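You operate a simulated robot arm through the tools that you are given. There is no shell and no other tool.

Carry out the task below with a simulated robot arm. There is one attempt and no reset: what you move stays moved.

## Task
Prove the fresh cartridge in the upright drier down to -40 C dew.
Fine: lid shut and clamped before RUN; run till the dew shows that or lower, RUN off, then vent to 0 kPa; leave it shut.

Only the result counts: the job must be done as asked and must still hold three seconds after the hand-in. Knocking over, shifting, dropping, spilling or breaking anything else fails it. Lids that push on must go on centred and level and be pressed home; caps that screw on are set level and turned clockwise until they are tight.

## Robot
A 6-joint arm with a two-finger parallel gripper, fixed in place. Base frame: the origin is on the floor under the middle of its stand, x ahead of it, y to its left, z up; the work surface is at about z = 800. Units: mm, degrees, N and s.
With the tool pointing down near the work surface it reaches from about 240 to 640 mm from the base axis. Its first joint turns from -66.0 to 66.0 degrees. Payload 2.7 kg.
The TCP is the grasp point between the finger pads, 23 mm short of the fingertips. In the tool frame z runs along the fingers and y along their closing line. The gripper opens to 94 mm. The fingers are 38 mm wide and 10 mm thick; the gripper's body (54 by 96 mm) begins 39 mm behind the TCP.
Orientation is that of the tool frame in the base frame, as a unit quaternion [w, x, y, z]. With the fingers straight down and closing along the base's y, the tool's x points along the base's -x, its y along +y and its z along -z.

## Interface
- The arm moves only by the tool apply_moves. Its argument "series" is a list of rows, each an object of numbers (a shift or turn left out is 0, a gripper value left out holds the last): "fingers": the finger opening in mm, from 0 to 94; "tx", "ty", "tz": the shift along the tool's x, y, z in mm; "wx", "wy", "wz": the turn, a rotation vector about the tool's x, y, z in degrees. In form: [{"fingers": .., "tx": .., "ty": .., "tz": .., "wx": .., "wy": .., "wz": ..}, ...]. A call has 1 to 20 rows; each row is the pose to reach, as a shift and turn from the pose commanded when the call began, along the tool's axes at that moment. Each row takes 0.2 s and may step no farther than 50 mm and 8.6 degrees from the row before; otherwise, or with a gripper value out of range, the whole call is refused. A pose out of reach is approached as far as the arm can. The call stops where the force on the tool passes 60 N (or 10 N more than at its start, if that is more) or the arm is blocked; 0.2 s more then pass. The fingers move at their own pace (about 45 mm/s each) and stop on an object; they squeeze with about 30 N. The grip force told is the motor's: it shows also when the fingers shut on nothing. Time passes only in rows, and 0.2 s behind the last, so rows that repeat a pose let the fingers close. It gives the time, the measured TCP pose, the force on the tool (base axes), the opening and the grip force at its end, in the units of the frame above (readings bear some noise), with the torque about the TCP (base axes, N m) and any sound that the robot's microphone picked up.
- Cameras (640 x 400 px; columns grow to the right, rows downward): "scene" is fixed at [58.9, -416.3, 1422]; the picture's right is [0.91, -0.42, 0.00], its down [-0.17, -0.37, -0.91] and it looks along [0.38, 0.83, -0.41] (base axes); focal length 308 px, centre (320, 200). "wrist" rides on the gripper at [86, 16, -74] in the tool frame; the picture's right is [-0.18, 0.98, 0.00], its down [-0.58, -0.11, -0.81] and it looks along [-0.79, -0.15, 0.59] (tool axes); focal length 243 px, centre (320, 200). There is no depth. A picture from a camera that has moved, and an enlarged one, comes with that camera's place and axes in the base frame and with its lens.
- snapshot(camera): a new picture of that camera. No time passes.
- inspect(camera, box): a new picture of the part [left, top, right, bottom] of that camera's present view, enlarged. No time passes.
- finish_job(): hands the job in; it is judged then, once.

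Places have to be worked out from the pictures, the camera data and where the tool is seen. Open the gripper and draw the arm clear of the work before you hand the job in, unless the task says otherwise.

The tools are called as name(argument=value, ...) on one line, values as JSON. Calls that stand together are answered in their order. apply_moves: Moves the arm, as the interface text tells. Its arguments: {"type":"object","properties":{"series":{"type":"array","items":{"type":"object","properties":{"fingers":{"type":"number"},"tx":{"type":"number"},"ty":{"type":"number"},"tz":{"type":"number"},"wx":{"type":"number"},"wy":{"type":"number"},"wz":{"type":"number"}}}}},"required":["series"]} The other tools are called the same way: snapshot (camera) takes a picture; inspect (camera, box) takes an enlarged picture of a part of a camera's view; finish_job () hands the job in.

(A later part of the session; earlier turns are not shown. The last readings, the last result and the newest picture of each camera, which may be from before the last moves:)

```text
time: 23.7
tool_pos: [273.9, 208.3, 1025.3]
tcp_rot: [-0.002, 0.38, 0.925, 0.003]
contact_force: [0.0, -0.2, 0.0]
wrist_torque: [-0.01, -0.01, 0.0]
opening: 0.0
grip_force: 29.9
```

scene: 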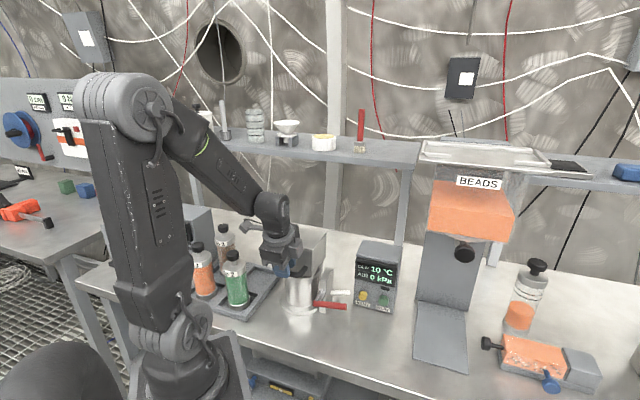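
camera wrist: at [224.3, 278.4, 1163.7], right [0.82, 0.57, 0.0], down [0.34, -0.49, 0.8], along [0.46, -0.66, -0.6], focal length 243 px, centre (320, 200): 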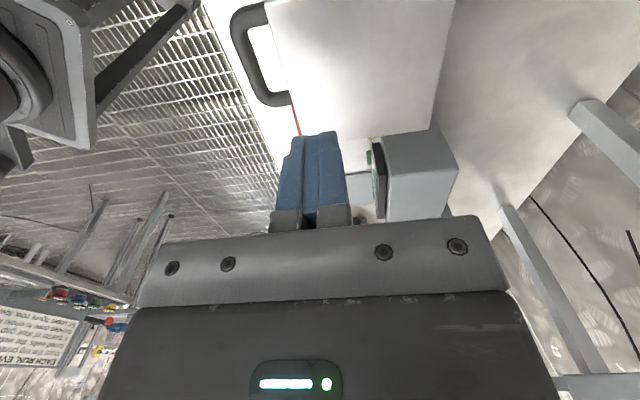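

apply_moves(series=[{"tz": 3}, {"tz": 6}, {"tz": 9}, {"tz": 12}])

inspect(camera="scene", box=[260, 190, 370, 320])

```text
time: 24.5
tool_pos: [274.2, 206.8, 1022.8]
tcp_rot: [0.001, 0.38, 0.925, 0.006]
contact_force: [-7.5, -3.9, 12.6]
wrist_torque: [-0.29, 0.07, -0.15]
opening: 0.1
grip_force: 30.3
stopped in row 3: the force on the tool passed its limit at 68 N (the readings are from after the stop); the commanded pose is now the measured one
```

```text
3.08 times, centred on (315, 255) of scene
camera zoom: at [58.6, -416.5, 1421.9], right [0.91, -0.42, 0.0], down [-0.17, -0.37, -0.91], along [0.38, 0.83, -0.41], focal length 949 px, centre (335, 31)
```

zoom: 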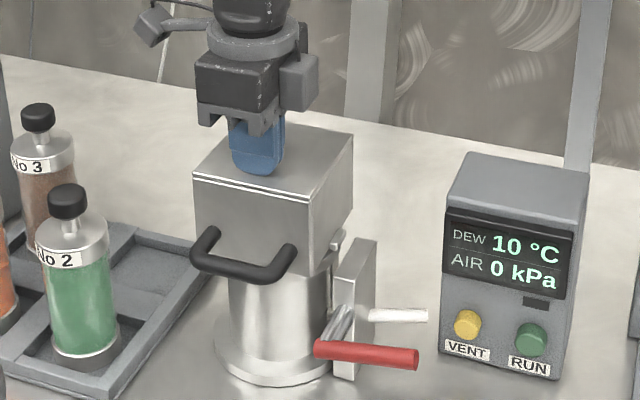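

The lid top is solid at z≈1000 with 68 N of push, so it is fully down. I lift off and move to look at the clamp lever from the front at close range.

apply_moves(series=[{"tz": -20}, {"tz": -60}, {"tz": -100}])

apply_moves(series=[{"tx": -8, "ty": -11, "wz": -8.4}, {"tx": -16, "ty": -22, "wz": -16.8}, {"tx": -24, "ty": -33, "wz": -25.2}, {"tx": -32, "ty": -44, "wz": -33.6}, {"tx": -40, "ty": -55, "wz": -42}, {"tx": -48, "ty": -66, "wz": -50.4}, {"tx": -56, "ty": -77, "tz": 10, "wz": -58.8}, {"tx": -64, "ty": -88, "tz": 20, "wz": -67.2}, {"tx": -72, "ty": -99, "tz": 40, "wz": -75.6}, {"tx": -80, "ty": -110, "tz": 60, "wz": -84}, {"tx": -90, "ty": -125, "tz": 80, "wz": -92.4}, {"tx": -100, "ty": -140, "tz": 100, "wz": -100}])

snapshot(camera="wrist")

```text
time: 25.3
tool_pos: [273.9, 205.4, 1121.9]
tcp_rot: [0.0, 0.38, 0.925, 0.005]
contact_force: [-0.2, -0.6, -0.5]
wrist_torque: [0.02, -0.03, -0.05]
opening: 0.0
grip_force: 30.0
```

```text
time: 27.9
tool_pos: [246.3, 36.5, 1020.2]
tcp_rot: [0.004, -0.465, 0.886, 0.003]
contact_force: [-0.7, 0.7, -0.8]
wrist_torque: [0.0, 0.03, 0.03]
opening: 0.0
grip_force: 29.9
```

```text
taken
camera wrist: at [183.2, -26.5, 1094.0], right [-0.7, 0.71, 0.0], down [0.42, 0.41, 0.81], along [0.57, 0.57, -0.58], focal length 243 px, centre (320, 200)
```

wrist: 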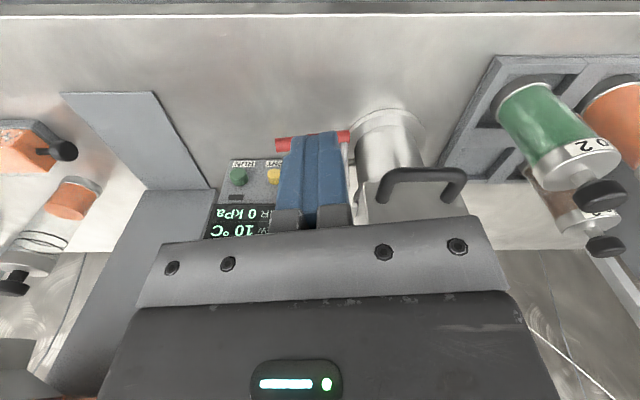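

Closed fingers block the view; I open them to see the clamp between them.

apply_moves(series=[{"fingers": 94}, {"fingers": 94, "tz": 15}, {"tz": 30}, {"tz": 45}, {"tz": 45}])

snapshot(camera="wrist")

inspect(camera="wrist", box=[230, 80, 420, 230])

```text
time: 29.1
tool_pos: [247.6, 37.6, 975.1]
tcp_rot: [0.005, -0.464, 0.886, 0.003]
contact_force: [0.0, 0.0, -0.6]
wrist_torque: [-0.03, 0.0, -0.02]
opening: 93.8
grip_force: 0.0
```

```text
taken
camera wrist: at [183.4, -25.3, 1048.4], right [-0.7, 0.71, 0.0], down [0.42, 0.41, 0.81], along [0.58, 0.57, -0.58], focal length 243 px, centre (320, 200)
```

wrist: 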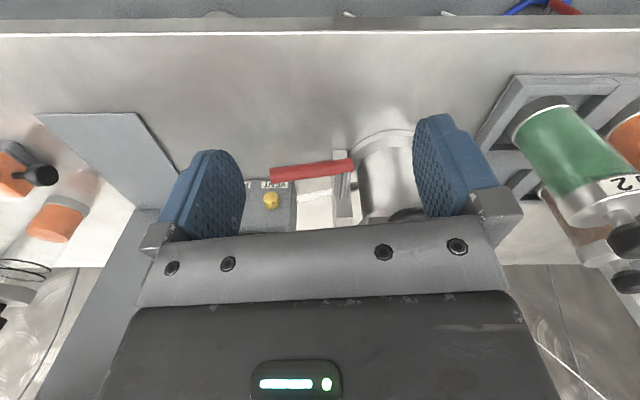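

```text
2.67 times, centred on (325, 155) of wrist
camera zoom: at [183.4, -25.3, 1048.4], right [-0.7, 0.71, 0.0], down [0.42, 0.41, 0.81], along [0.58, 0.57, -0.58], focal length 647 px, centre (307, 320)
```

zoom: 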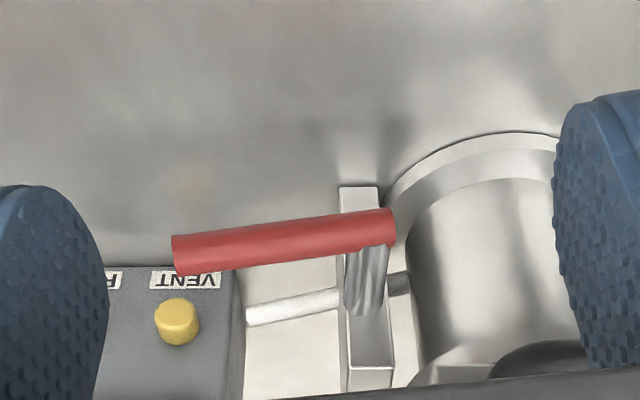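

Refined estimate: lever shaft at about v≈125, z≈873, lever plane u≈295, lever pointing right and ~13° up, tip near v≈195, z≈888. Swinging it down 90° would hit the bench, so it most likely clamps upward; I'll go above it with fingers closing along u and the camera on the free right side (yaw 135°).

apply_moves(series=[{"tz": -40}, {"tz": -80}, {"tx": -9, "ty": -5, "tz": -95, "wz": -8}, {"tx": -17, "ty": -10, "tz": -105, "wz": -16}, {"tx": -26, "ty": -15, "tz": -105, "wz": -24}, {"tx": -34, "ty": -20, "tz": -105, "wz": -32}, {"tx": -43, "ty": -25, "tz": -105, "wz": -40}, {"tx": -51, "ty": -30, "tz": -105, "wz": -48}, {"tx": -60, "ty": -36, "tz": -105, "wz": -56}, {"tx": -68, "ty": -41, "tz": -105, "wz": -64}, {"tx": -77, "ty": -46, "tz": -105, "wz": -72}, {"tx": -85, "ty": -51, "tz": -105, "wz": -79.6}])

snapshot(camera="wrist")

snapshot(camera="scene")

```text
time: 31.7
tool_pos: [337.7, 76.6, 1082.1]
tcp_rot: [-0.006, 0.924, -0.382, 0.0]
contact_force: [0.1, 1.1, -0.6]
wrist_torque: [-0.01, -0.01, 0.01]
opening: 94.0
grip_force: 0.1
```

```text
taken
camera wrist: at [386.4, 3.8, 1155.2], right [-0.82, -0.57, -0.01], down [-0.34, 0.48, 0.81], along [-0.45, 0.67, -0.59], focal length 243 px, centre (320, 200)
```

wrist: 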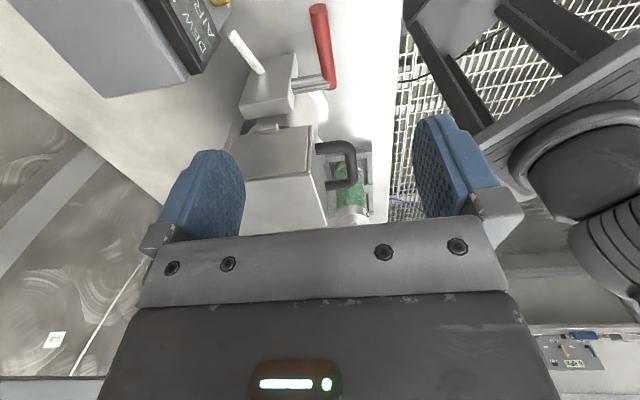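

```text
taken
```

scene: 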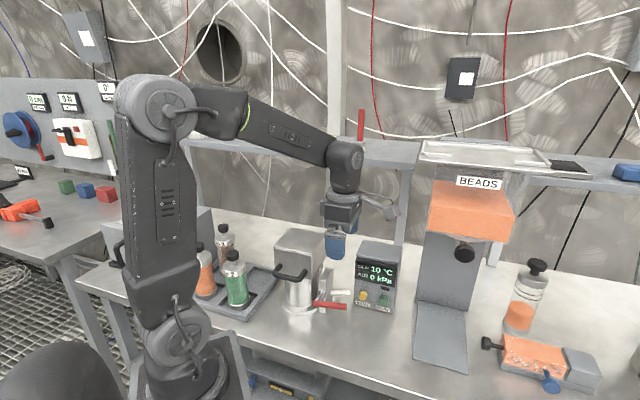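

inspect(camera="wrist", box=[200, 0, 400, 200])

```text
2.00 times, centred on (300, 100) of wrist
camera zoom: at [386.4, 3.8, 1155.2], right [-0.82, -0.57, -0.01], down [-0.34, 0.48, 0.81], along [-0.45, 0.67, -0.59], focal length 485 px, centre (360, 400)
```

zoom: 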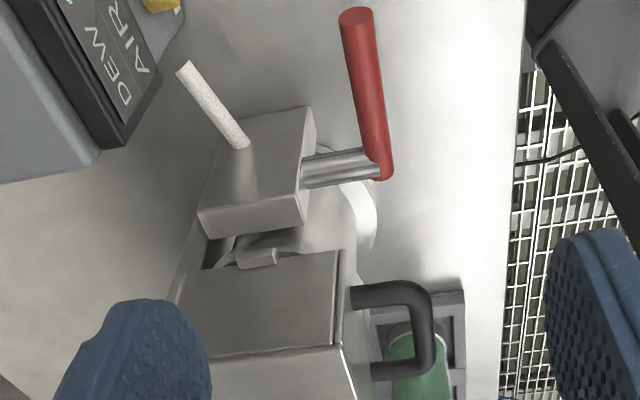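

I now have a good fix: lever in plane u≈294.5, from the shaft (v≈125, z≈873) to its tip (v≈197, z≈889). I descend over it with the fingers opened to 40 mm.

apply_moves(series=[{"tx": -4, "ty": -1.6, "tz": 20, "fingers": 40}, {"tx": -4, "ty": -1.6, "tz": 50}, {"tx": -4, "ty": -1.6, "tz": 80}, {"tx": -4, "ty": -1.6, "tz": 110}, {"tx": -4, "ty": -1.6, "tz": 140}, {"tx": -4, "ty": -1.6, "tz": 150}])

snapshot(camera="wrist")

inspect(camera="scene", box=[260, 200, 400, 330])

```text
time: 33.1
tool_pos: [337.0, 83.9, 930.7]
tcp_rot: [-0.006, 0.923, -0.384, 0.001]
contact_force: [0.4, 0.2, 0.3]
wrist_torque: [0.01, -0.01, -0.02]
opening: 39.8
grip_force: 0.1
```

```text
taken
camera wrist: at [385.2, 9.0, 1004.8], right [-0.83, -0.56, -0.01], down [-0.34, 0.48, 0.81], along [-0.45, 0.67, -0.59], focal length 243 px, centre (320, 200)
```

wrist: 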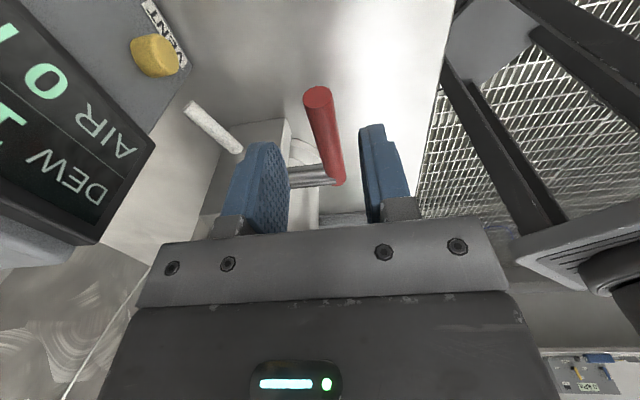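

```text
3.08 times, centred on (330, 265) of scene
camera zoom: at [58.9, -416.3, 1422.0], right [0.91, -0.42, 0.0], down [-0.17, -0.37, -0.91], along [0.38, 0.83, -0.41], focal length 949 px, centre (289, 0)
```

zoom: 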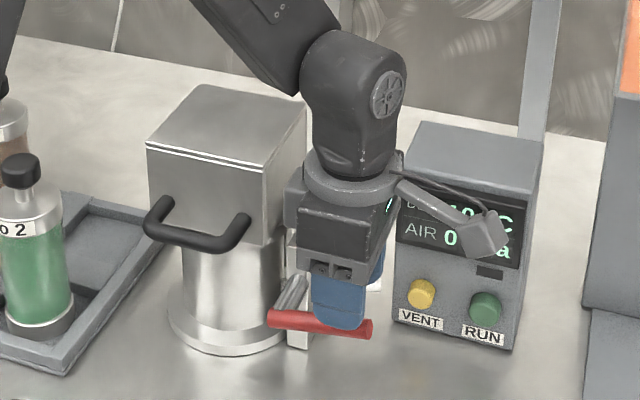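

The lever lies between the fingers. I go down the remaining ~47 mm and grip it.

apply_moves(series=[{"ty": 2, "tz": 16}, {"ty": 2.5, "tz": 32}, {"ty": 2.5, "tz": 47}, {"ty": 2.5, "tz": 47, "fingers": 0}, {"ty": 2.5, "tz": 47, "fingers": 0}, {"ty": 2.5, "tz": 47, "fingers": 0}])

snapshot(camera="wrist")

inspect(camera="scene", box=[260, 200, 400, 330])

```text
time: 34.5
tool_pos: [336.3, 80.4, 883.3]
tcp_rot: [-0.005, 0.924, -0.383, 0.001]
contact_force: [3.2, 3.9, -4.3]
wrist_torque: [-0.22, -0.12, 0.5]
opening: 15.7
grip_force: 45.3
```

```text
taken
camera wrist: at [383.9, 8.5, 957.4], right [-0.83, -0.56, -0.01], down [-0.34, 0.48, 0.81], along [-0.45, 0.67, -0.59], focal length 243 px, centre (320, 200)
```

wrist: 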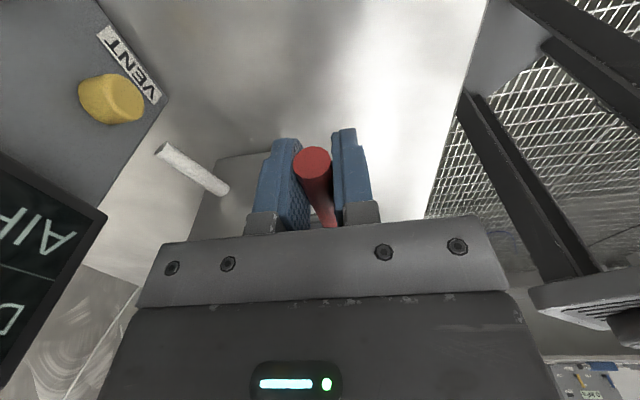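

```text
3.08 times, centred on (330, 265) of scene
camera zoom: at [59.0, -416.2, 1422.0], right [0.91, -0.42, 0.0], down [-0.17, -0.38, -0.91], along [0.38, 0.83, -0.41], focal length 949 px, centre (289, 0)
```

zoom: 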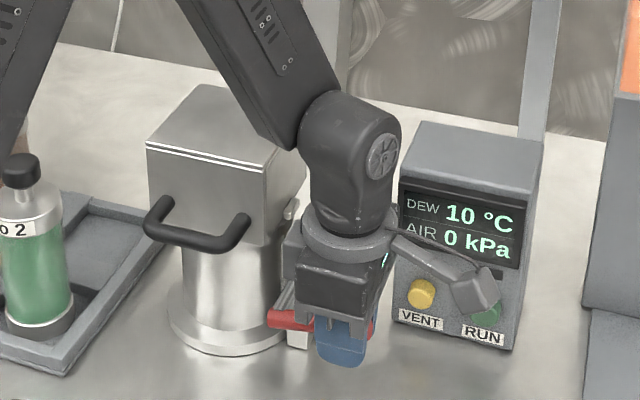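

Lever gripped (15.7 mm thick). I try lifting it gently along an arc about the shaft, 15° first, watching force.

apply_moves(series=[{"tx": -0.5, "tz": -2.4}, {"tx": -1.2, "tz": -4.8}, {"tx": -2, "tz": -7.2}, {"tx": -2.7, "tz": -9.5}])

inspect(camera="scene", box=[300, 250, 380, 330])

snapshot(camera="wrist")

```text
time: 35.5
tool_pos: [333.2, 82.0, 893.0]
tcp_rot: [-0.006, 0.923, -0.384, 0.0]
contact_force: [11.0, -1.3, -20.2]
wrist_torque: [-1.02, -0.67, 0.89]
opening: 16.0
grip_force: 45.3
```

```text
5.00 times, centred on (340, 290) of scene
camera zoom: at [59.4, -416.2, 1422.0], right [0.91, -0.42, 0.0], down [-0.17, -0.37, -0.91], along [0.38, 0.83, -0.41], focal length 1542 px, centre (220, -250)
```

zoom: 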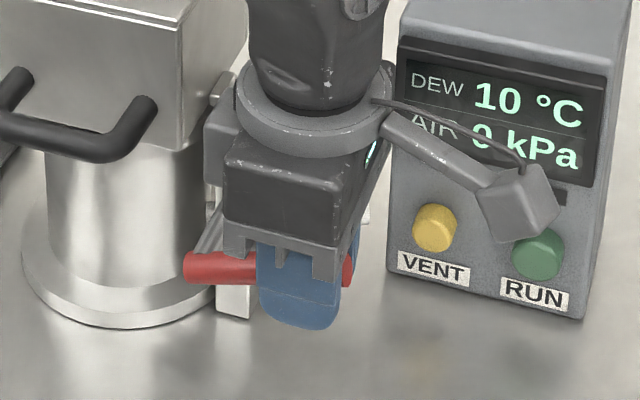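

```text
taken
camera wrist: at [382.1, 10.0, 967.5], right [-0.83, -0.56, -0.01], down [-0.34, 0.48, 0.81], along [-0.45, 0.67, -0.59], focal length 243 px, centre (320, 200)
```

wrist: 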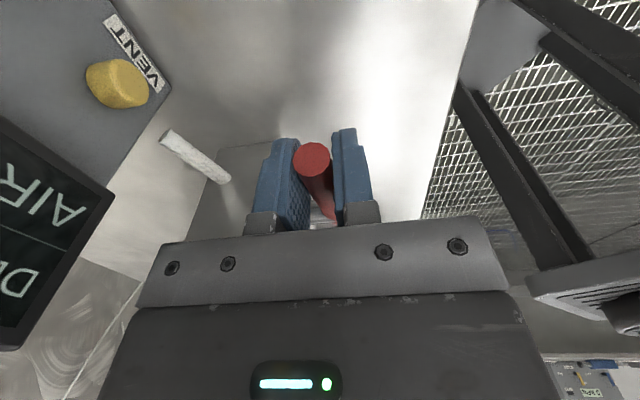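

The lever follows upward (about 10 mm lift, ~20 N resistance). I continue along the arc another ~24°.

apply_moves(series=[{"tx": -1.4, "tz": -3.9}, {"tx": -3.2, "tz": -7.4}, {"tx": -5.2, "tz": -10.8}, {"tx": -7.5, "tz": -14}, {"tx": -10, "tz": -17.1}, {"tx": -12.6, "tz": -20}])

inspect(camera="scene", box=[300, 250, 380, 330])

snapshot(camera="wrist")

```text
time: 36.9
tool_pos: [324.7, 91.4, 914.2]
tcp_rot: [-0.005, 0.924, -0.383, 0.001]
contact_force: [19.5, -13.0, -8.9]
wrist_torque: [-1.3, -0.47, 1.09]
opening: 15.9
grip_force: 45.4
```

```text
5.00 times, centred on (340, 290) of scene
camera zoom: at [59.5, -416.6, 1421.8], right [0.91, -0.42, 0.0], down [-0.17, -0.37, -0.91], along [0.38, 0.83, -0.41], focal length 1542 px, centre (220, -250)
```

zoom: 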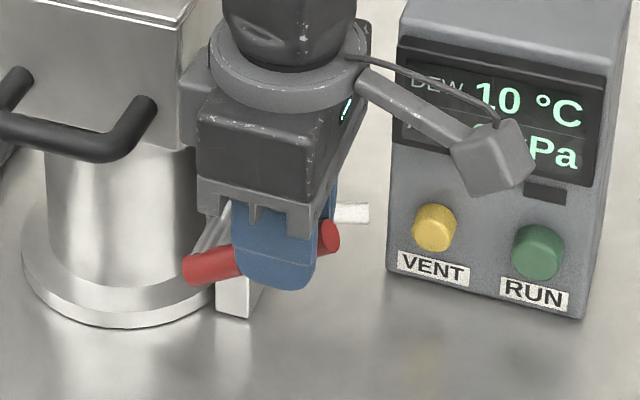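

```text
taken
camera wrist: at [373.6, 18.6, 987.8], right [-0.83, -0.56, -0.01], down [-0.34, 0.48, 0.81], along [-0.45, 0.67, -0.59], focal length 243 px, centre (320, 200)
```

wrist: 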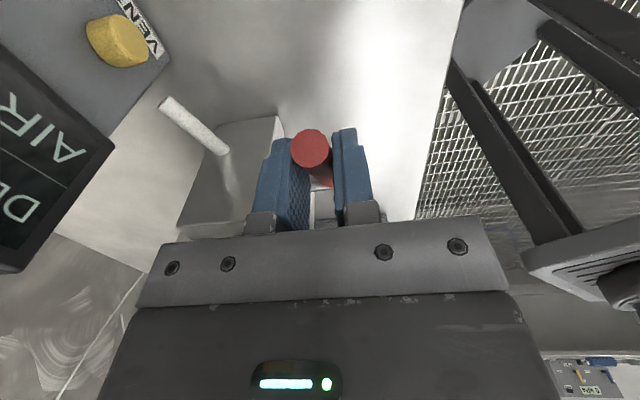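

The lever is rotating up (now ~32°), but slipping towards the fingertips under ~20 N. I open, go lower to take a fresh deeper grip, and see whether the lever stays up.

apply_moves(series=[{"fingers": 32}, {"fingers": 32}, {"tx": 4, "tz": 10}, {"tx": 9, "tz": 23}])

snapshot(camera="wrist")

inspect(camera="scene", box=[300, 250, 380, 330])

```text
time: 37.9
tool_pos: [331.4, 86.9, 891.2]
tcp_rot: [-0.005, 0.923, -0.385, 0.0]
contact_force: [-0.2, -0.5, -0.6]
wrist_torque: [0.01, 0.02, 0.01]
opening: 32.2
grip_force: 0.1
```

```text
taken
camera wrist: at [379.3, 12.7, 964.3], right [-0.83, -0.56, -0.01], down [-0.34, 0.48, 0.81], along [-0.45, 0.67, -0.59], focal length 243 px, centre (320, 200)
```

wrist: 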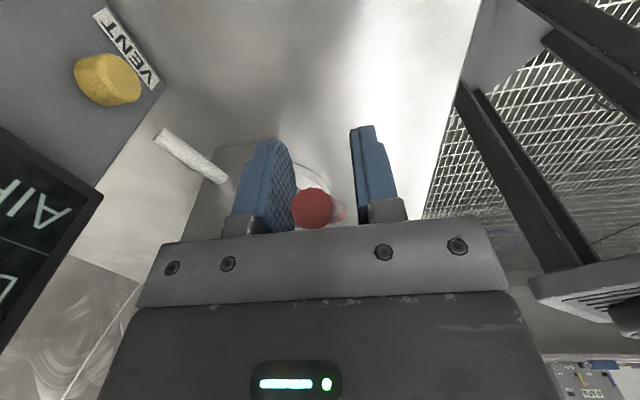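

```text
5.00 times, centred on (340, 290) of scene
camera zoom: at [58.9, -416.3, 1422.0], right [0.91, -0.42, 0.0], down [-0.17, -0.37, -0.91], along [0.38, 0.83, -0.41], focal length 1542 px, centre (220, -250)
```

zoom: 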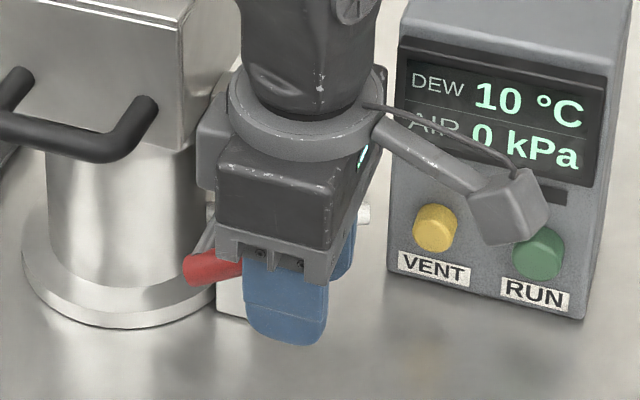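

The lever stays where it is left (~33°), so it holds by friction. Instead of relying on grip, I'll push it up from its right underside with closed fingers tilted 45°: first rise clear, move right, close and tilt.

apply_moves(series=[{"tz": -20}, {"tz": -42}, {"tz": -62}, {"tx": 30, "tz": -62, "fingers": 0}, {"tx": 60, "tz": -62}, {"tx": 64, "tz": -58, "wy": -7.5}, {"tx": 64, "tz": -54, "wy": -15}, {"tx": 64, "tz": -50, "wy": -22.5}, {"tx": 64, "tz": -46, "wy": -30}, {"tx": 64, "tz": -42, "wy": -37.5}, {"tx": 64, "tz": -40, "wy": -45}])

snapshot(camera="wrist")

inspect(camera="scene", box=[280, 200, 420, 330])

```text
time: 40.3
tool_pos: [369.8, 43.6, 930.1]
tcp_rot: [-0.149, 0.853, -0.349, -0.358]
contact_force: [1.3, -0.4, -0.4]
wrist_torque: [-0.04, 0.0, 0.01]
opening: 0.0
grip_force: 29.8
```

```text
taken
camera wrist: at [439.4, -47.0, 919.7], right [-0.78, -0.61, 0.13], down [0.19, -0.04, 0.98], along [-0.59, 0.79, 0.15], focal length 243 px, centre (320, 200)
```

wrist: 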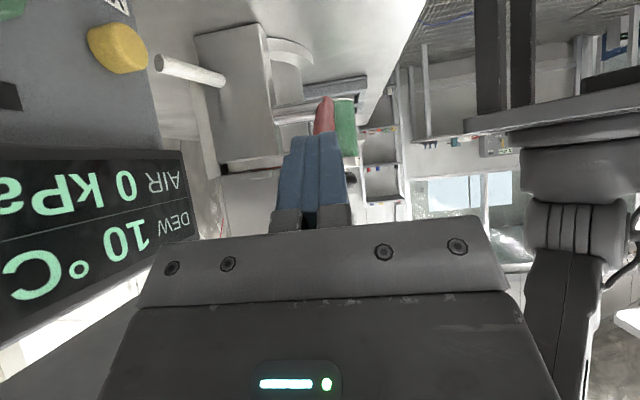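

```text
3.08 times, centred on (350, 265) of scene
camera zoom: at [57.0, -414.8, 1422.5], right [0.91, -0.42, 0.0], down [-0.17, -0.38, -0.91], along [0.38, 0.83, -0.41], focal length 949 px, centre (228, 0)
```

zoom: 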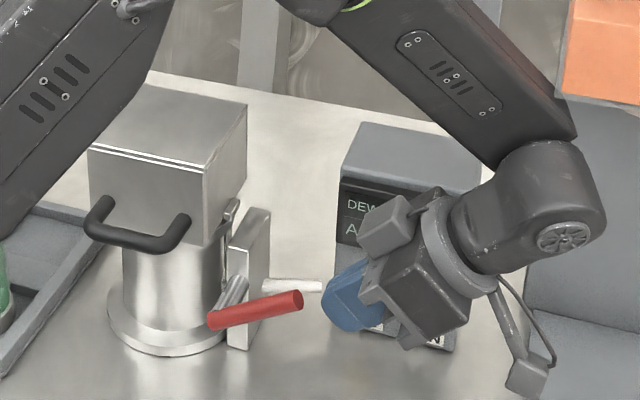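

Tilt works and the lever is still up at ~33°. I move the fingertips to just right-below the lever tip.

apply_moves(series=[{"tx": 10, "ty": -1, "tz": 16}, {"tx": 20, "ty": -2, "tz": 32}, {"tx": 29.2, "ty": -2.4, "tz": 47.2}])

snapshot(camera="wrist")

inspect(camera="scene", box=[280, 200, 420, 330])

```text
time: 41.1
tool_pos: [366.8, 53.0, 876.4]
tcp_rot: [-0.152, 0.853, -0.353, -0.353]
contact_force: [-0.1, 0.7, 0.0]
wrist_torque: [0.0, 0.03, 0.04]
opening: 0.0
grip_force: 30.0
```

```text
taken
camera wrist: at [436.2, -40.3, 867.2], right [-0.79, -0.6, 0.12], down [0.18, -0.05, 0.98], along [-0.59, 0.8, 0.15], focal length 243 px, centre (320, 200)
```

wrist: 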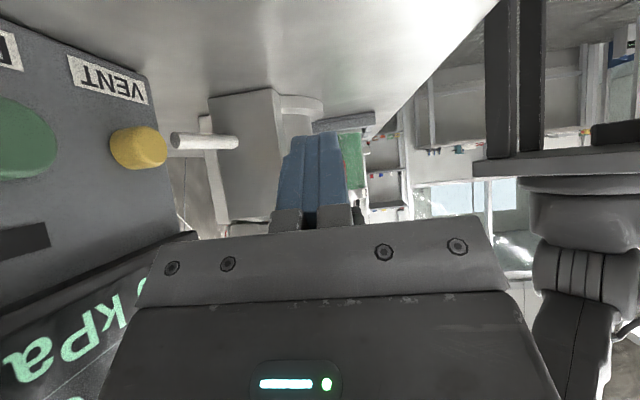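

```text
3.08 times, centred on (350, 265) of scene
camera zoom: at [58.9, -416.3, 1422.0], right [0.91, -0.42, 0.0], down [-0.17, -0.37, -0.91], along [0.38, 0.83, -0.41], focal length 949 px, centre (228, 0)
```

zoom: 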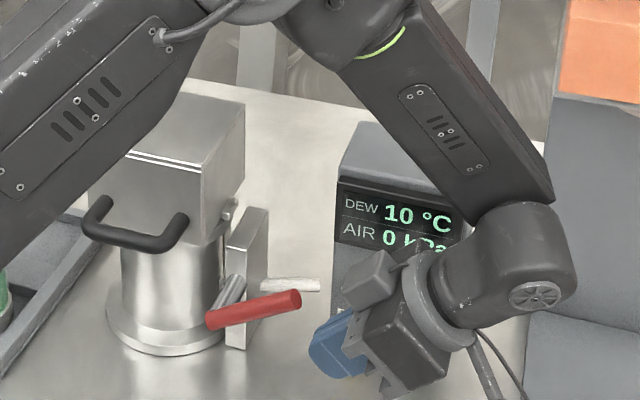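

Fingers are right-below the lever tip. I push up-left along the lever's arc, straightening the tool as it goes.

apply_moves(series=[{"tx": -12.4, "ty": 1.5, "tz": 1.6}, {"tx": -24.6, "ty": 1.8, "tz": 3.1}, {"tx": -29, "ty": 1.8, "tz": 1.2, "wy": 2.5}, {"tx": -33, "ty": 1.8, "tz": -0.8, "wy": 5}, {"tx": -36, "ty": 1.8, "tz": -2, "wy": 7}, {"tx": -39.2, "ty": 1.8, "tz": -3, "wy": 9}, {"tx": -42.5, "ty": 1.8, "tz": -3.9, "wy": 11}, {"tx": -45.9, "ty": 1.8, "tz": -4.7, "wy": 13}])

snapshot(camera="wrist")

inspect(camera="scene", box=[280, 200, 420, 330])

```text
time: 42.9
tool_pos: [345.4, 69.5, 912.7]
tcp_rot: [-0.111, 0.888, -0.367, -0.254]
contact_force: [0.5, -0.4, -0.5]
wrist_torque: [0.01, 0.02, -0.02]
opening: 0.0
grip_force: 29.9
```

```text
taken
camera wrist: at [413.6, -21.3, 928.8], right [-0.81, -0.58, 0.09], down [0.03, 0.11, 0.99], along [-0.59, 0.8, -0.08], focal length 243 px, centre (320, 200)
```

wrist: 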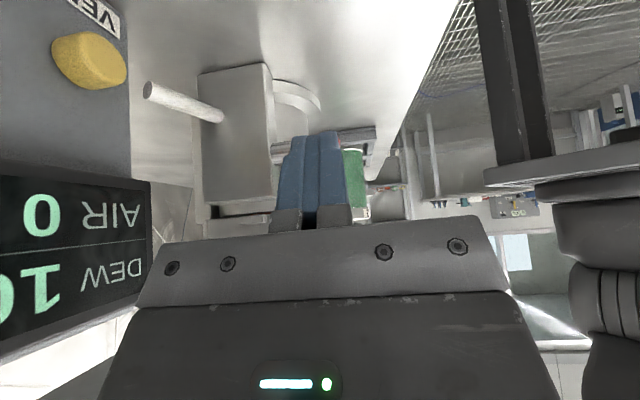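

```text
3.08 times, centred on (350, 265) of scene
camera zoom: at [58.9, -416.3, 1422.0], right [0.91, -0.42, 0.0], down [-0.17, -0.37, -0.91], along [0.38, 0.83, -0.41], focal length 949 px, centre (228, 0)
```

zoom: 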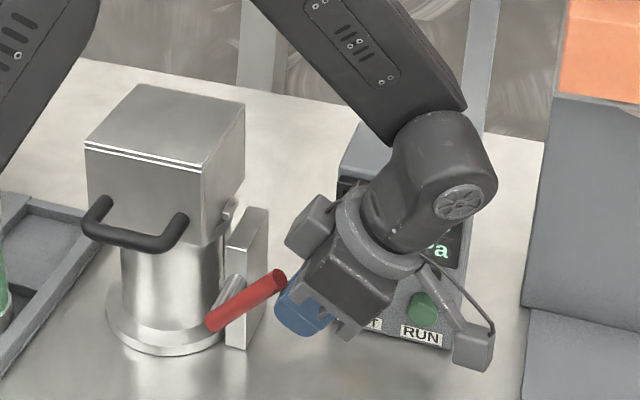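

Lever is at ~48° and follows with no force when moving slowly. I continue to about 80°.

apply_moves(series=[{"tx": -4, "tz": -0.6, "wy": 2.3}, {"tx": -7.7, "tz": -1.2, "wy": 4.7}, {"tx": -11, "tz": -2.3, "wy": 7}, {"tx": -14.2, "tz": -3.4, "wy": 9.2}, {"tx": -17, "tz": -3.8, "wy": 11.5}, {"tx": -20.1, "tz": -4.1, "wy": 13.7}, {"tx": -23.2, "tz": -4.3, "wy": 16}, {"tx": -26.3, "tz": -4.4, "wy": 18.2}, {"tx": -29.3, "tz": -4.2, "wy": 20.5}, {"tx": -32.4, "tz": -4, "wy": 22.7}, {"tx": -35.2, "tz": -3.1, "wy": 25}, {"tx": -38, "tz": -2.2, "wy": 27.2}])

inspect(camera="scene", box=[280, 200, 420, 330])

snapshot(camera="wrist")

```text
time: 45.5
tool_pos: [325.1, 91.8, 934.3]
tcp_rot: [-0.022, 0.923, -0.383, -0.038]
contact_force: [0.5, -0.1, -0.5]
wrist_torque: [0.0, -0.03, -0.04]
opening: 0.0
grip_force: 29.7
```

```text
3.08 times, centred on (350, 265) of scene
camera zoom: at [58.9, -416.3, 1422.0], right [0.91, -0.42, 0.0], down [-0.17, -0.37, -0.91], along [0.38, 0.83, -0.41], focal length 949 px, centre (228, 0)
```

zoom: 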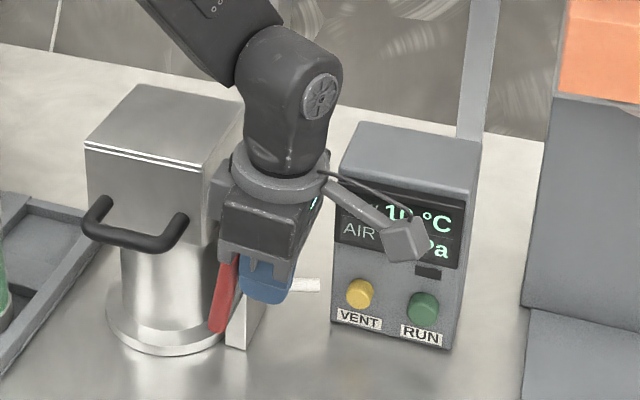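

```text
taken
camera wrist: at [376.8, 14.9, 1000.2], right [-0.83, -0.56, 0.01], down [-0.29, 0.43, 0.86], along [-0.48, 0.7, -0.52], focal length 243 px, centre (320, 200)
```

wrist: 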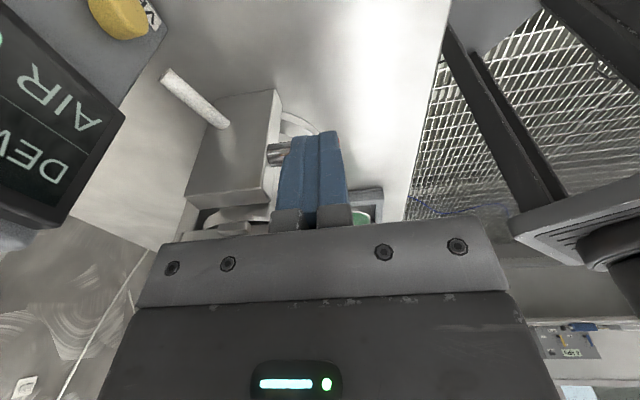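

The lever is nearly upright. I keep pushing it leftward in small steps to feel for its end stop.

apply_moves(series=[{"tx": -3, "wy": 2.5}, {"tx": -6, "wy": 5}, {"tx": -9, "wy": 5}, {"tx": -12, "wy": 5}, {"tx": -15, "wy": 5}, {"tx": -18, "wy": 5}])

inspect(camera="scene", box=[280, 200, 420, 330])

```text
time: 46.9
tool_pos: [315.6, 101.6, 935.9]
tcp_rot: [-0.005, 0.924, -0.383, 0.004]
contact_force: [34.7, -34.3, -18.9]
wrist_torque: [-0.92, -0.8, 0.0]
opening: 0.0
grip_force: 30.1
```

```text
3.08 times, centred on (350, 265) of scene
camera zoom: at [60.0, -417.1, 1421.7], right [0.91, -0.42, 0.0], down [-0.17, -0.37, -0.91], along [0.38, 0.83, -0.41], focal length 949 px, centre (228, 0)
```

zoom: 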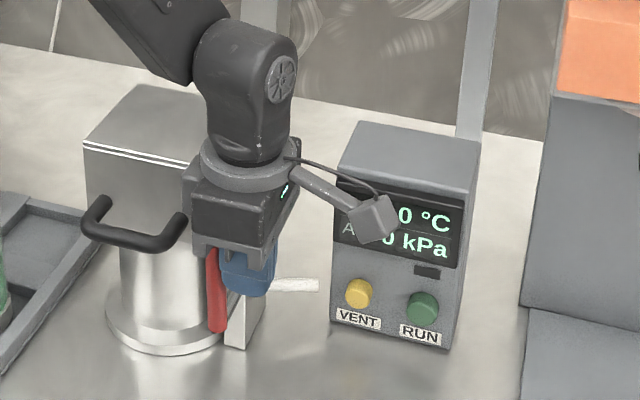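

Firm stop at upright (≈49 N with the lever at 90°): the clamp is over. I back off to the right and look.

apply_moves(series=[{"tx": 15}, {"tx": 40}, {"tx": 60, "tz": -20}, {"tx": 80, "tz": -60}])

snapshot(camera="wrist")

inspect(camera="scene", box=[270, 200, 390, 330])

```text
time: 47.9
tool_pos: [367.6, 47.4, 996.6]
tcp_rot: [-0.004, 0.924, -0.383, 0.001]
contact_force: [0.7, 1.2, -0.5]
wrist_torque: [0.02, 0.0, -0.01]
opening: 0.2
grip_force: 29.4
```

```text
taken
camera wrist: at [415.5, -26.0, 1070.1], right [-0.83, -0.56, -0.01], down [-0.34, 0.48, 0.81], along [-0.45, 0.67, -0.59], focal length 243 px, centre (320, 200)
```

wrist: 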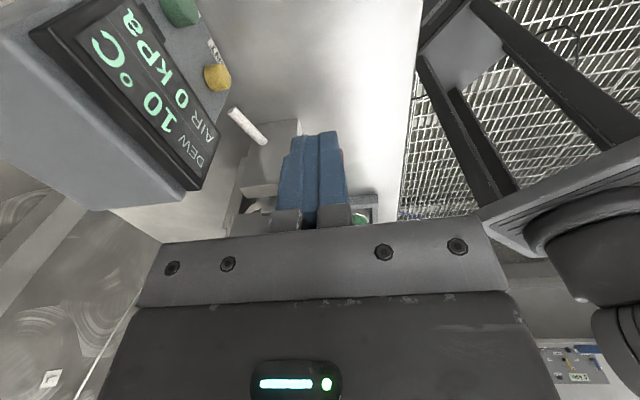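

```text
3.08 times, centred on (330, 265) of scene
camera zoom: at [58.9, -416.3, 1422.0], right [0.91, -0.42, 0.0], down [-0.17, -0.37, -0.91], along [0.38, 0.83, -0.41], focal length 949 px, centre (289, 0)
```

zoom: 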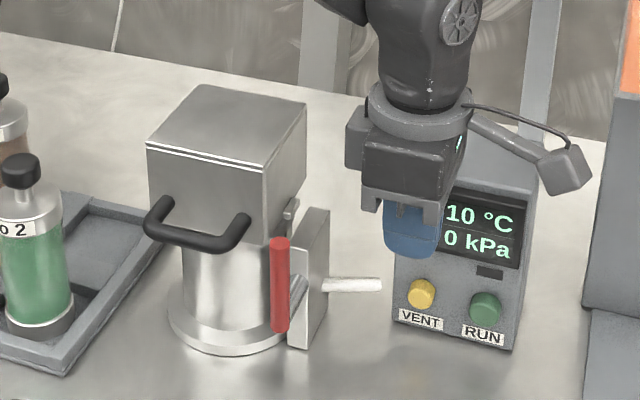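

Lever is upright and stays there; the lid is down. Next is RUN: I turn to yaw 45° and tilt the fingers forward 45° so that the fingertips can press the buttons on the panel's front face (RUN ≈ v 271, VENT ≈ v 219, z ≈ 852, caps near u ≈ 385).

apply_moves(series=[{"tx": 4, "wz": 8.2}, {"tx": 8, "wz": 16.4}, {"tx": 12, "ty": -1, "wz": 24.6}, {"tx": 16, "ty": -2, "wz": 32.8}, {"tx": 20, "ty": -3, "wz": 41}, {"tx": 24, "ty": -4, "wz": 49.2}, {"tx": 28, "ty": -5, "wz": 57.4}, {"tx": 32, "ty": -6, "wz": 65.6}, {"tx": 36, "ty": -7, "wz": 73.8}, {"tx": 40, "ty": -7, "wz": 82}, {"tx": 44, "ty": -7, "wz": 90}])

apply_moves(series=[{"tz": 10, "wy": -7.5}, {"tz": 20, "wy": -15}, {"tz": 35, "wy": -22.5}, {"tz": 50, "wy": -30}, {"tz": 65, "wy": -37.5}, {"tz": 80, "wy": -45}])

snapshot(camera="wrist")

snapshot(camera="scene")

```text
time: 50.3
tool_pos: [403.8, 22.0, 996.2]
tcp_rot: [0.004, -0.38, 0.925, 0.002]
contact_force: [0.3, -0.3, 0.0]
wrist_torque: [-0.03, -0.01, -0.03]
opening: 0.0
grip_force: 30.0
```

```text
time: 51.7
tool_pos: [404.0, 21.9, 915.6]
tcp_rot: [0.358, -0.351, 0.852, 0.149]
contact_force: [0.3, 0.4, 0.4]
wrist_torque: [0.01, -0.01, 0.03]
opening: 0.0
grip_force: 30.2
```

```text
taken
camera wrist: at [311.1, -47.1, 906.0], right [-0.6, 0.79, 0.13], down [-0.04, -0.2, 0.98], along [0.8, 0.58, 0.15], focal length 243 px, centre (320, 200)
```

wrist: 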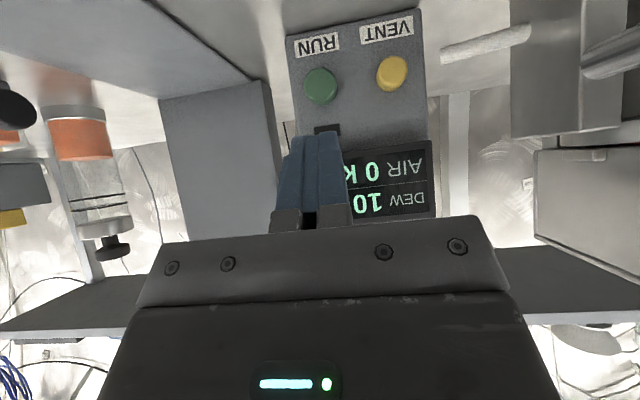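

```text
taken
```

scene: 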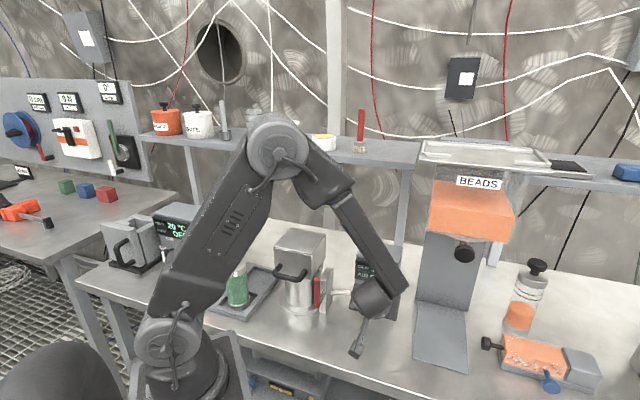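

inspect(camera="wrist", box=[270, 0, 450, 150])

```text
2.67 times, centred on (360, 75) of wrist
camera zoom: at [311.1, -47.1, 906.0], right [-0.6, 0.79, 0.13], down [-0.04, -0.2, 0.98], along [0.8, 0.58, 0.15], focal length 647 px, centre (213, 533)
```

zoom: 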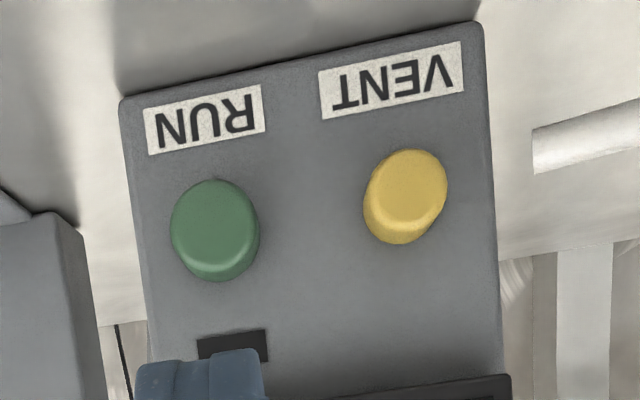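

RUN cap front is at about (u 384, v 272, z 851), VENT at (u 385, v 217, z 848). I move the fingertips in front of RUN, ~15 mm short of it.

apply_moves(series=[{"tx": 6.5, "ty": -0.6, "tz": 22.7}, {"tx": 13, "ty": -1.2, "tz": 45.4}, {"tx": 19.6, "ty": -1.8, "tz": 68}])

snapshot(camera="wrist")

inspect(camera="scene", box=[270, 210, 430, 370])

```text
time: 52.5
tool_pos: [430.0, 43.6, 854.6]
tcp_rot: [0.358, -0.351, 0.852, 0.147]
contact_force: [-0.1, -0.4, 0.5]
wrist_torque: [0.01, 0.02, -0.02]
opening: 0.5
grip_force: 29.9
```

```text
taken
camera wrist: at [337.0, -24.0, 844.2], right [-0.6, 0.79, 0.13], down [-0.04, -0.2, 0.98], along [0.8, 0.58, 0.15], focal length 243 px, centre (320, 200)
```

wrist: 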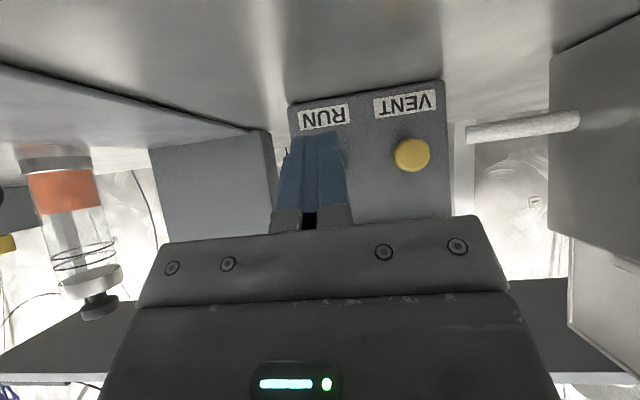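

```text
2.50 times, centred on (350, 290) of scene
camera zoom: at [58.9, -416.3, 1422.0], right [0.91, -0.42, 0.0], down [-0.17, -0.37, -0.91], along [0.38, 0.83, -0.41], focal length 771 px, centre (245, -25)
```

zoom: 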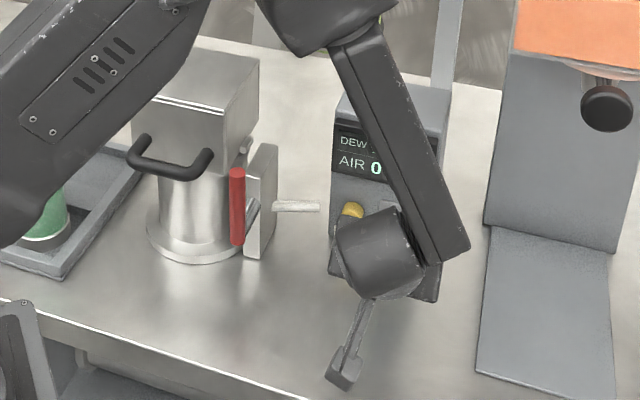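

Aligned with RUN. I push forward toward the button in small steps and read the force.

apply_moves(series=[{"tx": -5.6, "tz": 5.7}, {"tx": -11.2, "tz": 11.4}, {"tx": -13.3, "tz": 13.6}, {"tx": -14.7, "tz": 15}])

inspect(camera="wrist", box=[250, 60, 450, 220])

```text
time: 53.5
tool_pos: [445.5, 61.5, 855.0]
tcp_rot: [0.358, -0.351, 0.852, 0.149]
contact_force: [-0.9, -1.4, 0.2]
wrist_torque: [0.04, 0.02, 0.0]
opening: 0.0
grip_force: 30.1
```

```text
2.50 times, centred on (350, 140) of wrist
camera zoom: at [352.1, -8.9, 844.6], right [-0.6, 0.79, 0.13], down [-0.04, -0.2, 0.98], along [0.8, 0.58, 0.15], focal length 606 px, centre (245, 350)
```

zoom: 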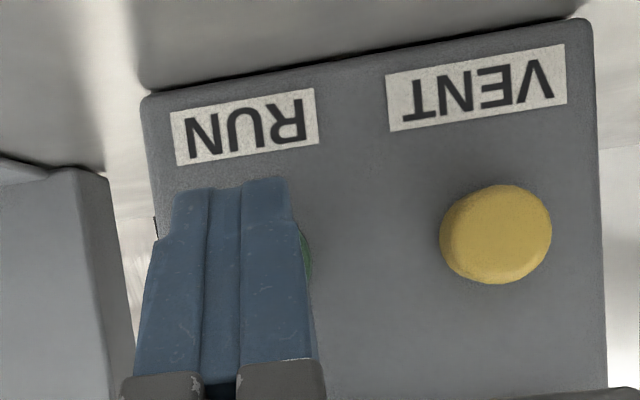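

Just touching (≈1.6 N). I press on in 1.5 mm steps.

apply_moves(series=[{"tx": -1.05, "tz": 1.07}, {"tx": -2.1, "tz": 2.15}, {"tx": -3.15, "tz": 3.2}, {"tx": -4.2, "tz": 4.3}])

inspect(camera="scene", box=[300, 220, 420, 320])

snapshot(camera="wrist")

```text
time: 54.5
tool_pos: [449.3, 64.2, 854.6]
tcp_rot: [0.358, -0.351, 0.853, 0.148]
contact_force: [-6.3, -7.9, 4.9]
wrist_torque: [0.11, -0.1, -0.03]
opening: 0.0
grip_force: 30.3
heard: click
```

```text
4.00 times, centred on (360, 270) of scene
camera zoom: at [58.7, -416.5, 1421.9], right [0.91, -0.42, 0.0], down [-0.17, -0.37, -0.91], along [0.38, 0.83, -0.41], focal length 1234 px, centre (160, -80)
```

zoom: 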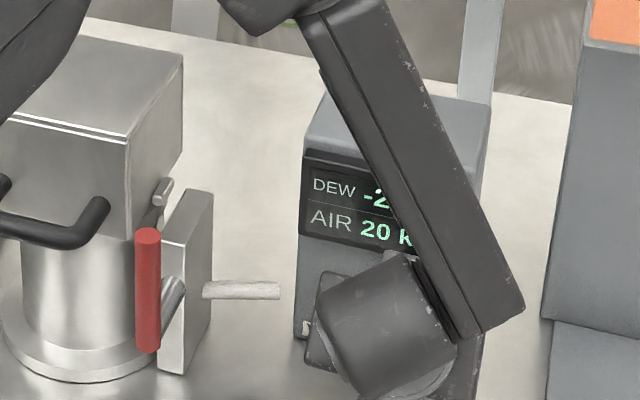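

```text
taken
camera wrist: at [356.0, -4.6, 844.2], right [-0.6, 0.79, 0.13], down [-0.04, -0.2, 0.98], along [0.8, 0.58, 0.15], focal length 243 px, centre (320, 200)
```

wrist: 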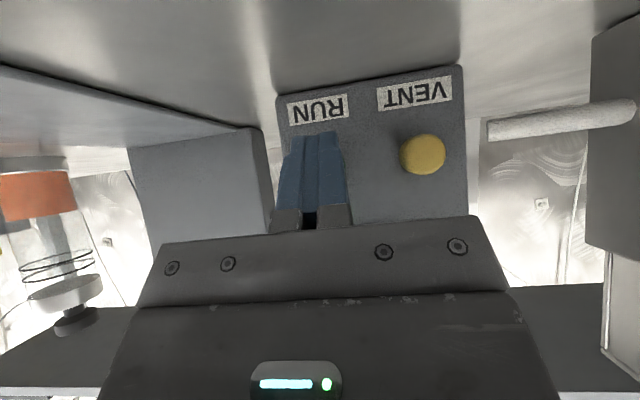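

Click heard; the display runs: AIR 20 kPa, DEW falling. I draw back from the button and look at the display.

apply_moves(series=[{"tx": 6, "tz": -6}, {"tx": 14, "tz": -14}, {"tx": 24, "tz": -24}])

inspect(camera="scene", box=[300, 220, 420, 320])

snapshot(camera="wrist")

```text
time: 55.3
tool_pos: [426.8, 39.8, 854.1]
tcp_rot: [0.358, -0.352, 0.852, 0.148]
contact_force: [-0.6, -0.6, 0.3]
wrist_torque: [0.03, 0.01, -0.04]
opening: 0.0
grip_force: 30.1
```

```text
4.00 times, centred on (360, 270) of scene
camera zoom: at [58.9, -416.3, 1422.0], right [0.91, -0.42, 0.0], down [-0.17, -0.37, -0.91], along [0.38, 0.83, -0.41], focal length 1234 px, centre (160, -80)
```

zoom: 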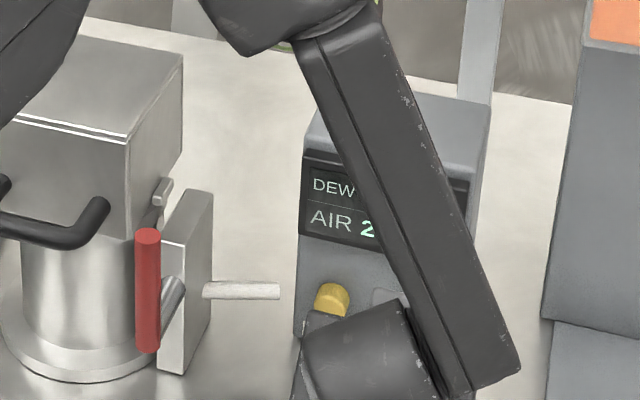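

```text
taken
camera wrist: at [332.7, -28.7, 844.0], right [-0.6, 0.79, 0.13], down [-0.04, -0.2, 0.98], along [0.8, 0.58, 0.15], focal length 243 px, centre (320, 200)
```

wrist: 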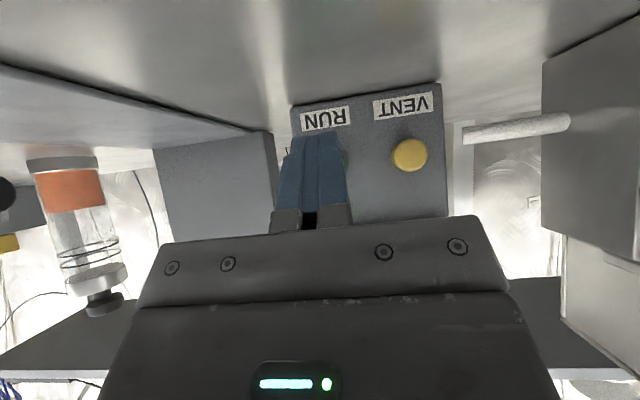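

The forearm hides the display from the scene camera, so I rise and shift right a bit to read it with the wrist camera.

apply_moves(series=[{"tx": -7, "ty": -10, "tz": -21}, {"tx": -15, "ty": -20, "tz": -42}, {"tx": -22, "ty": -30, "tz": -63}])

snapshot(camera="wrist")

inspect(camera="wrist", box=[320, 60, 480, 230])

```text
time: 56.1
tool_pos: [424.4, -2.1, 913.4]
tcp_rot: [0.358, -0.351, 0.852, 0.148]
contact_force: [-0.1, -0.9, 0.7]
wrist_torque: [0.02, -0.02, 0.0]
opening: 0.0
grip_force: 30.0
```

```text
taken
camera wrist: at [332.4, -70.9, 903.8], right [-0.6, 0.79, 0.13], down [-0.04, -0.2, 0.98], along [0.8, 0.58, 0.15], focal length 243 px, centre (320, 200)
```

wrist: 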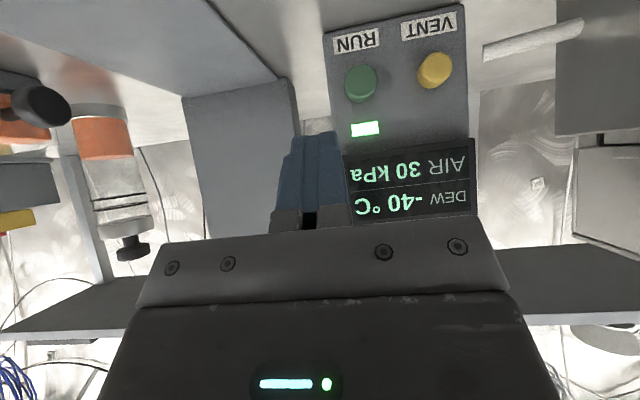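

```text
2.35 times, centred on (400, 145) of wrist
camera zoom: at [332.4, -70.9, 903.8], right [-0.6, 0.79, 0.13], down [-0.04, -0.2, 0.98], along [0.8, 0.58, 0.15], focal length 571 px, centre (132, 329)
```

zoom: 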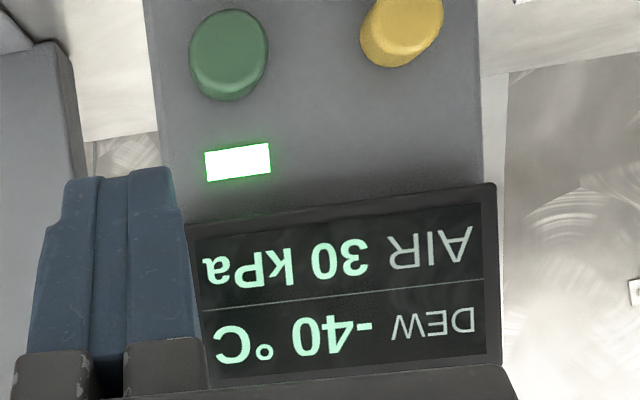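

The run lamp is lit, DEW shows −40 °C, AIR 30 kPa. I wait a little longer for margin and read again.

apply_moves(series=[{"tx": 0}, {"tx": 0}, {"tx": 0}, {"tx": 0}, {"tx": 0}])

inspect(camera="wrist", box=[320, 60, 480, 230])

```text
time: 57.3
tool_pos: [424.3, -1.9, 914.0]
tcp_rot: [0.358, -0.352, 0.852, 0.149]
contact_force: [0.2, 0.4, -0.4]
wrist_torque: [0.0, -0.01, 0.01]
opening: 0.2
grip_force: 30.2
```

```text
2.35 times, centred on (400, 145) of wrist
camera zoom: at [332.5, -70.8, 903.6], right [-0.6, 0.79, 0.13], down [-0.04, -0.2, 0.98], along [0.8, 0.58, 0.15], focal length 571 px, centre (132, 329)
```

zoom: 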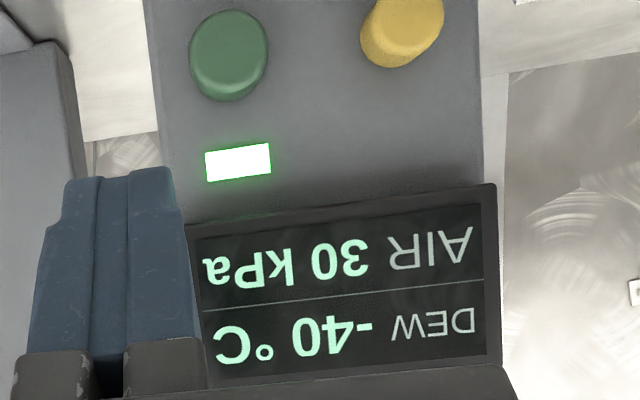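

Still −40 °C. I wait a few seconds more to see whether it goes lower.

apply_moves(series=[{"tx": 0}, {"tx": 0}, {"tx": 0}, {"tx": 0}, {"tx": 0}, {"tx": 0}, {"tx": 0}, {"tx": 0}, {"tx": 0}, {"tx": 0}, {"tx": 0}, {"tx": 0}, {"tx": 0}, {"tx": 0}, {"tx": 0}, {"tx": 0}, {"tx": 0}, {"tx": 0}, {"tx": 0}, {"tx": 0}])

inspect(camera="wrist", box=[320, 60, 480, 230])

```text
time: 61.5
tool_pos: [424.4, -2.8, 914.2]
tcp_rot: [0.358, -0.352, 0.852, 0.149]
contact_force: [-0.3, -0.2, 0.2]
wrist_torque: [0.03, -0.01, -0.01]
opening: 0.0
grip_force: 30.0
```

```text
2.35 times, centred on (400, 145) of wrist
camera zoom: at [332.5, -70.8, 903.6], right [-0.6, 0.79, 0.13], down [-0.04, -0.2, 0.98], along [0.8, 0.58, 0.15], focal length 571 px, centre (132, 329)
```

zoom: 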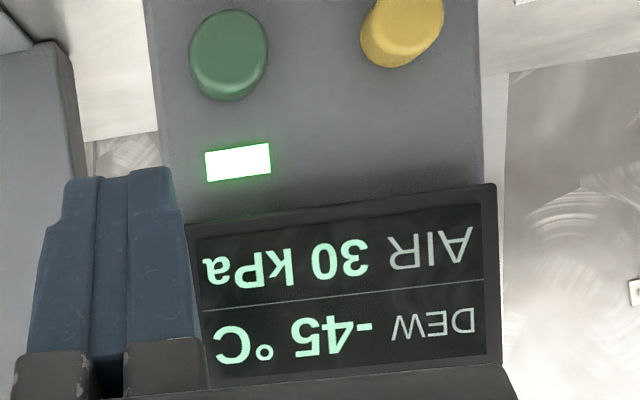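

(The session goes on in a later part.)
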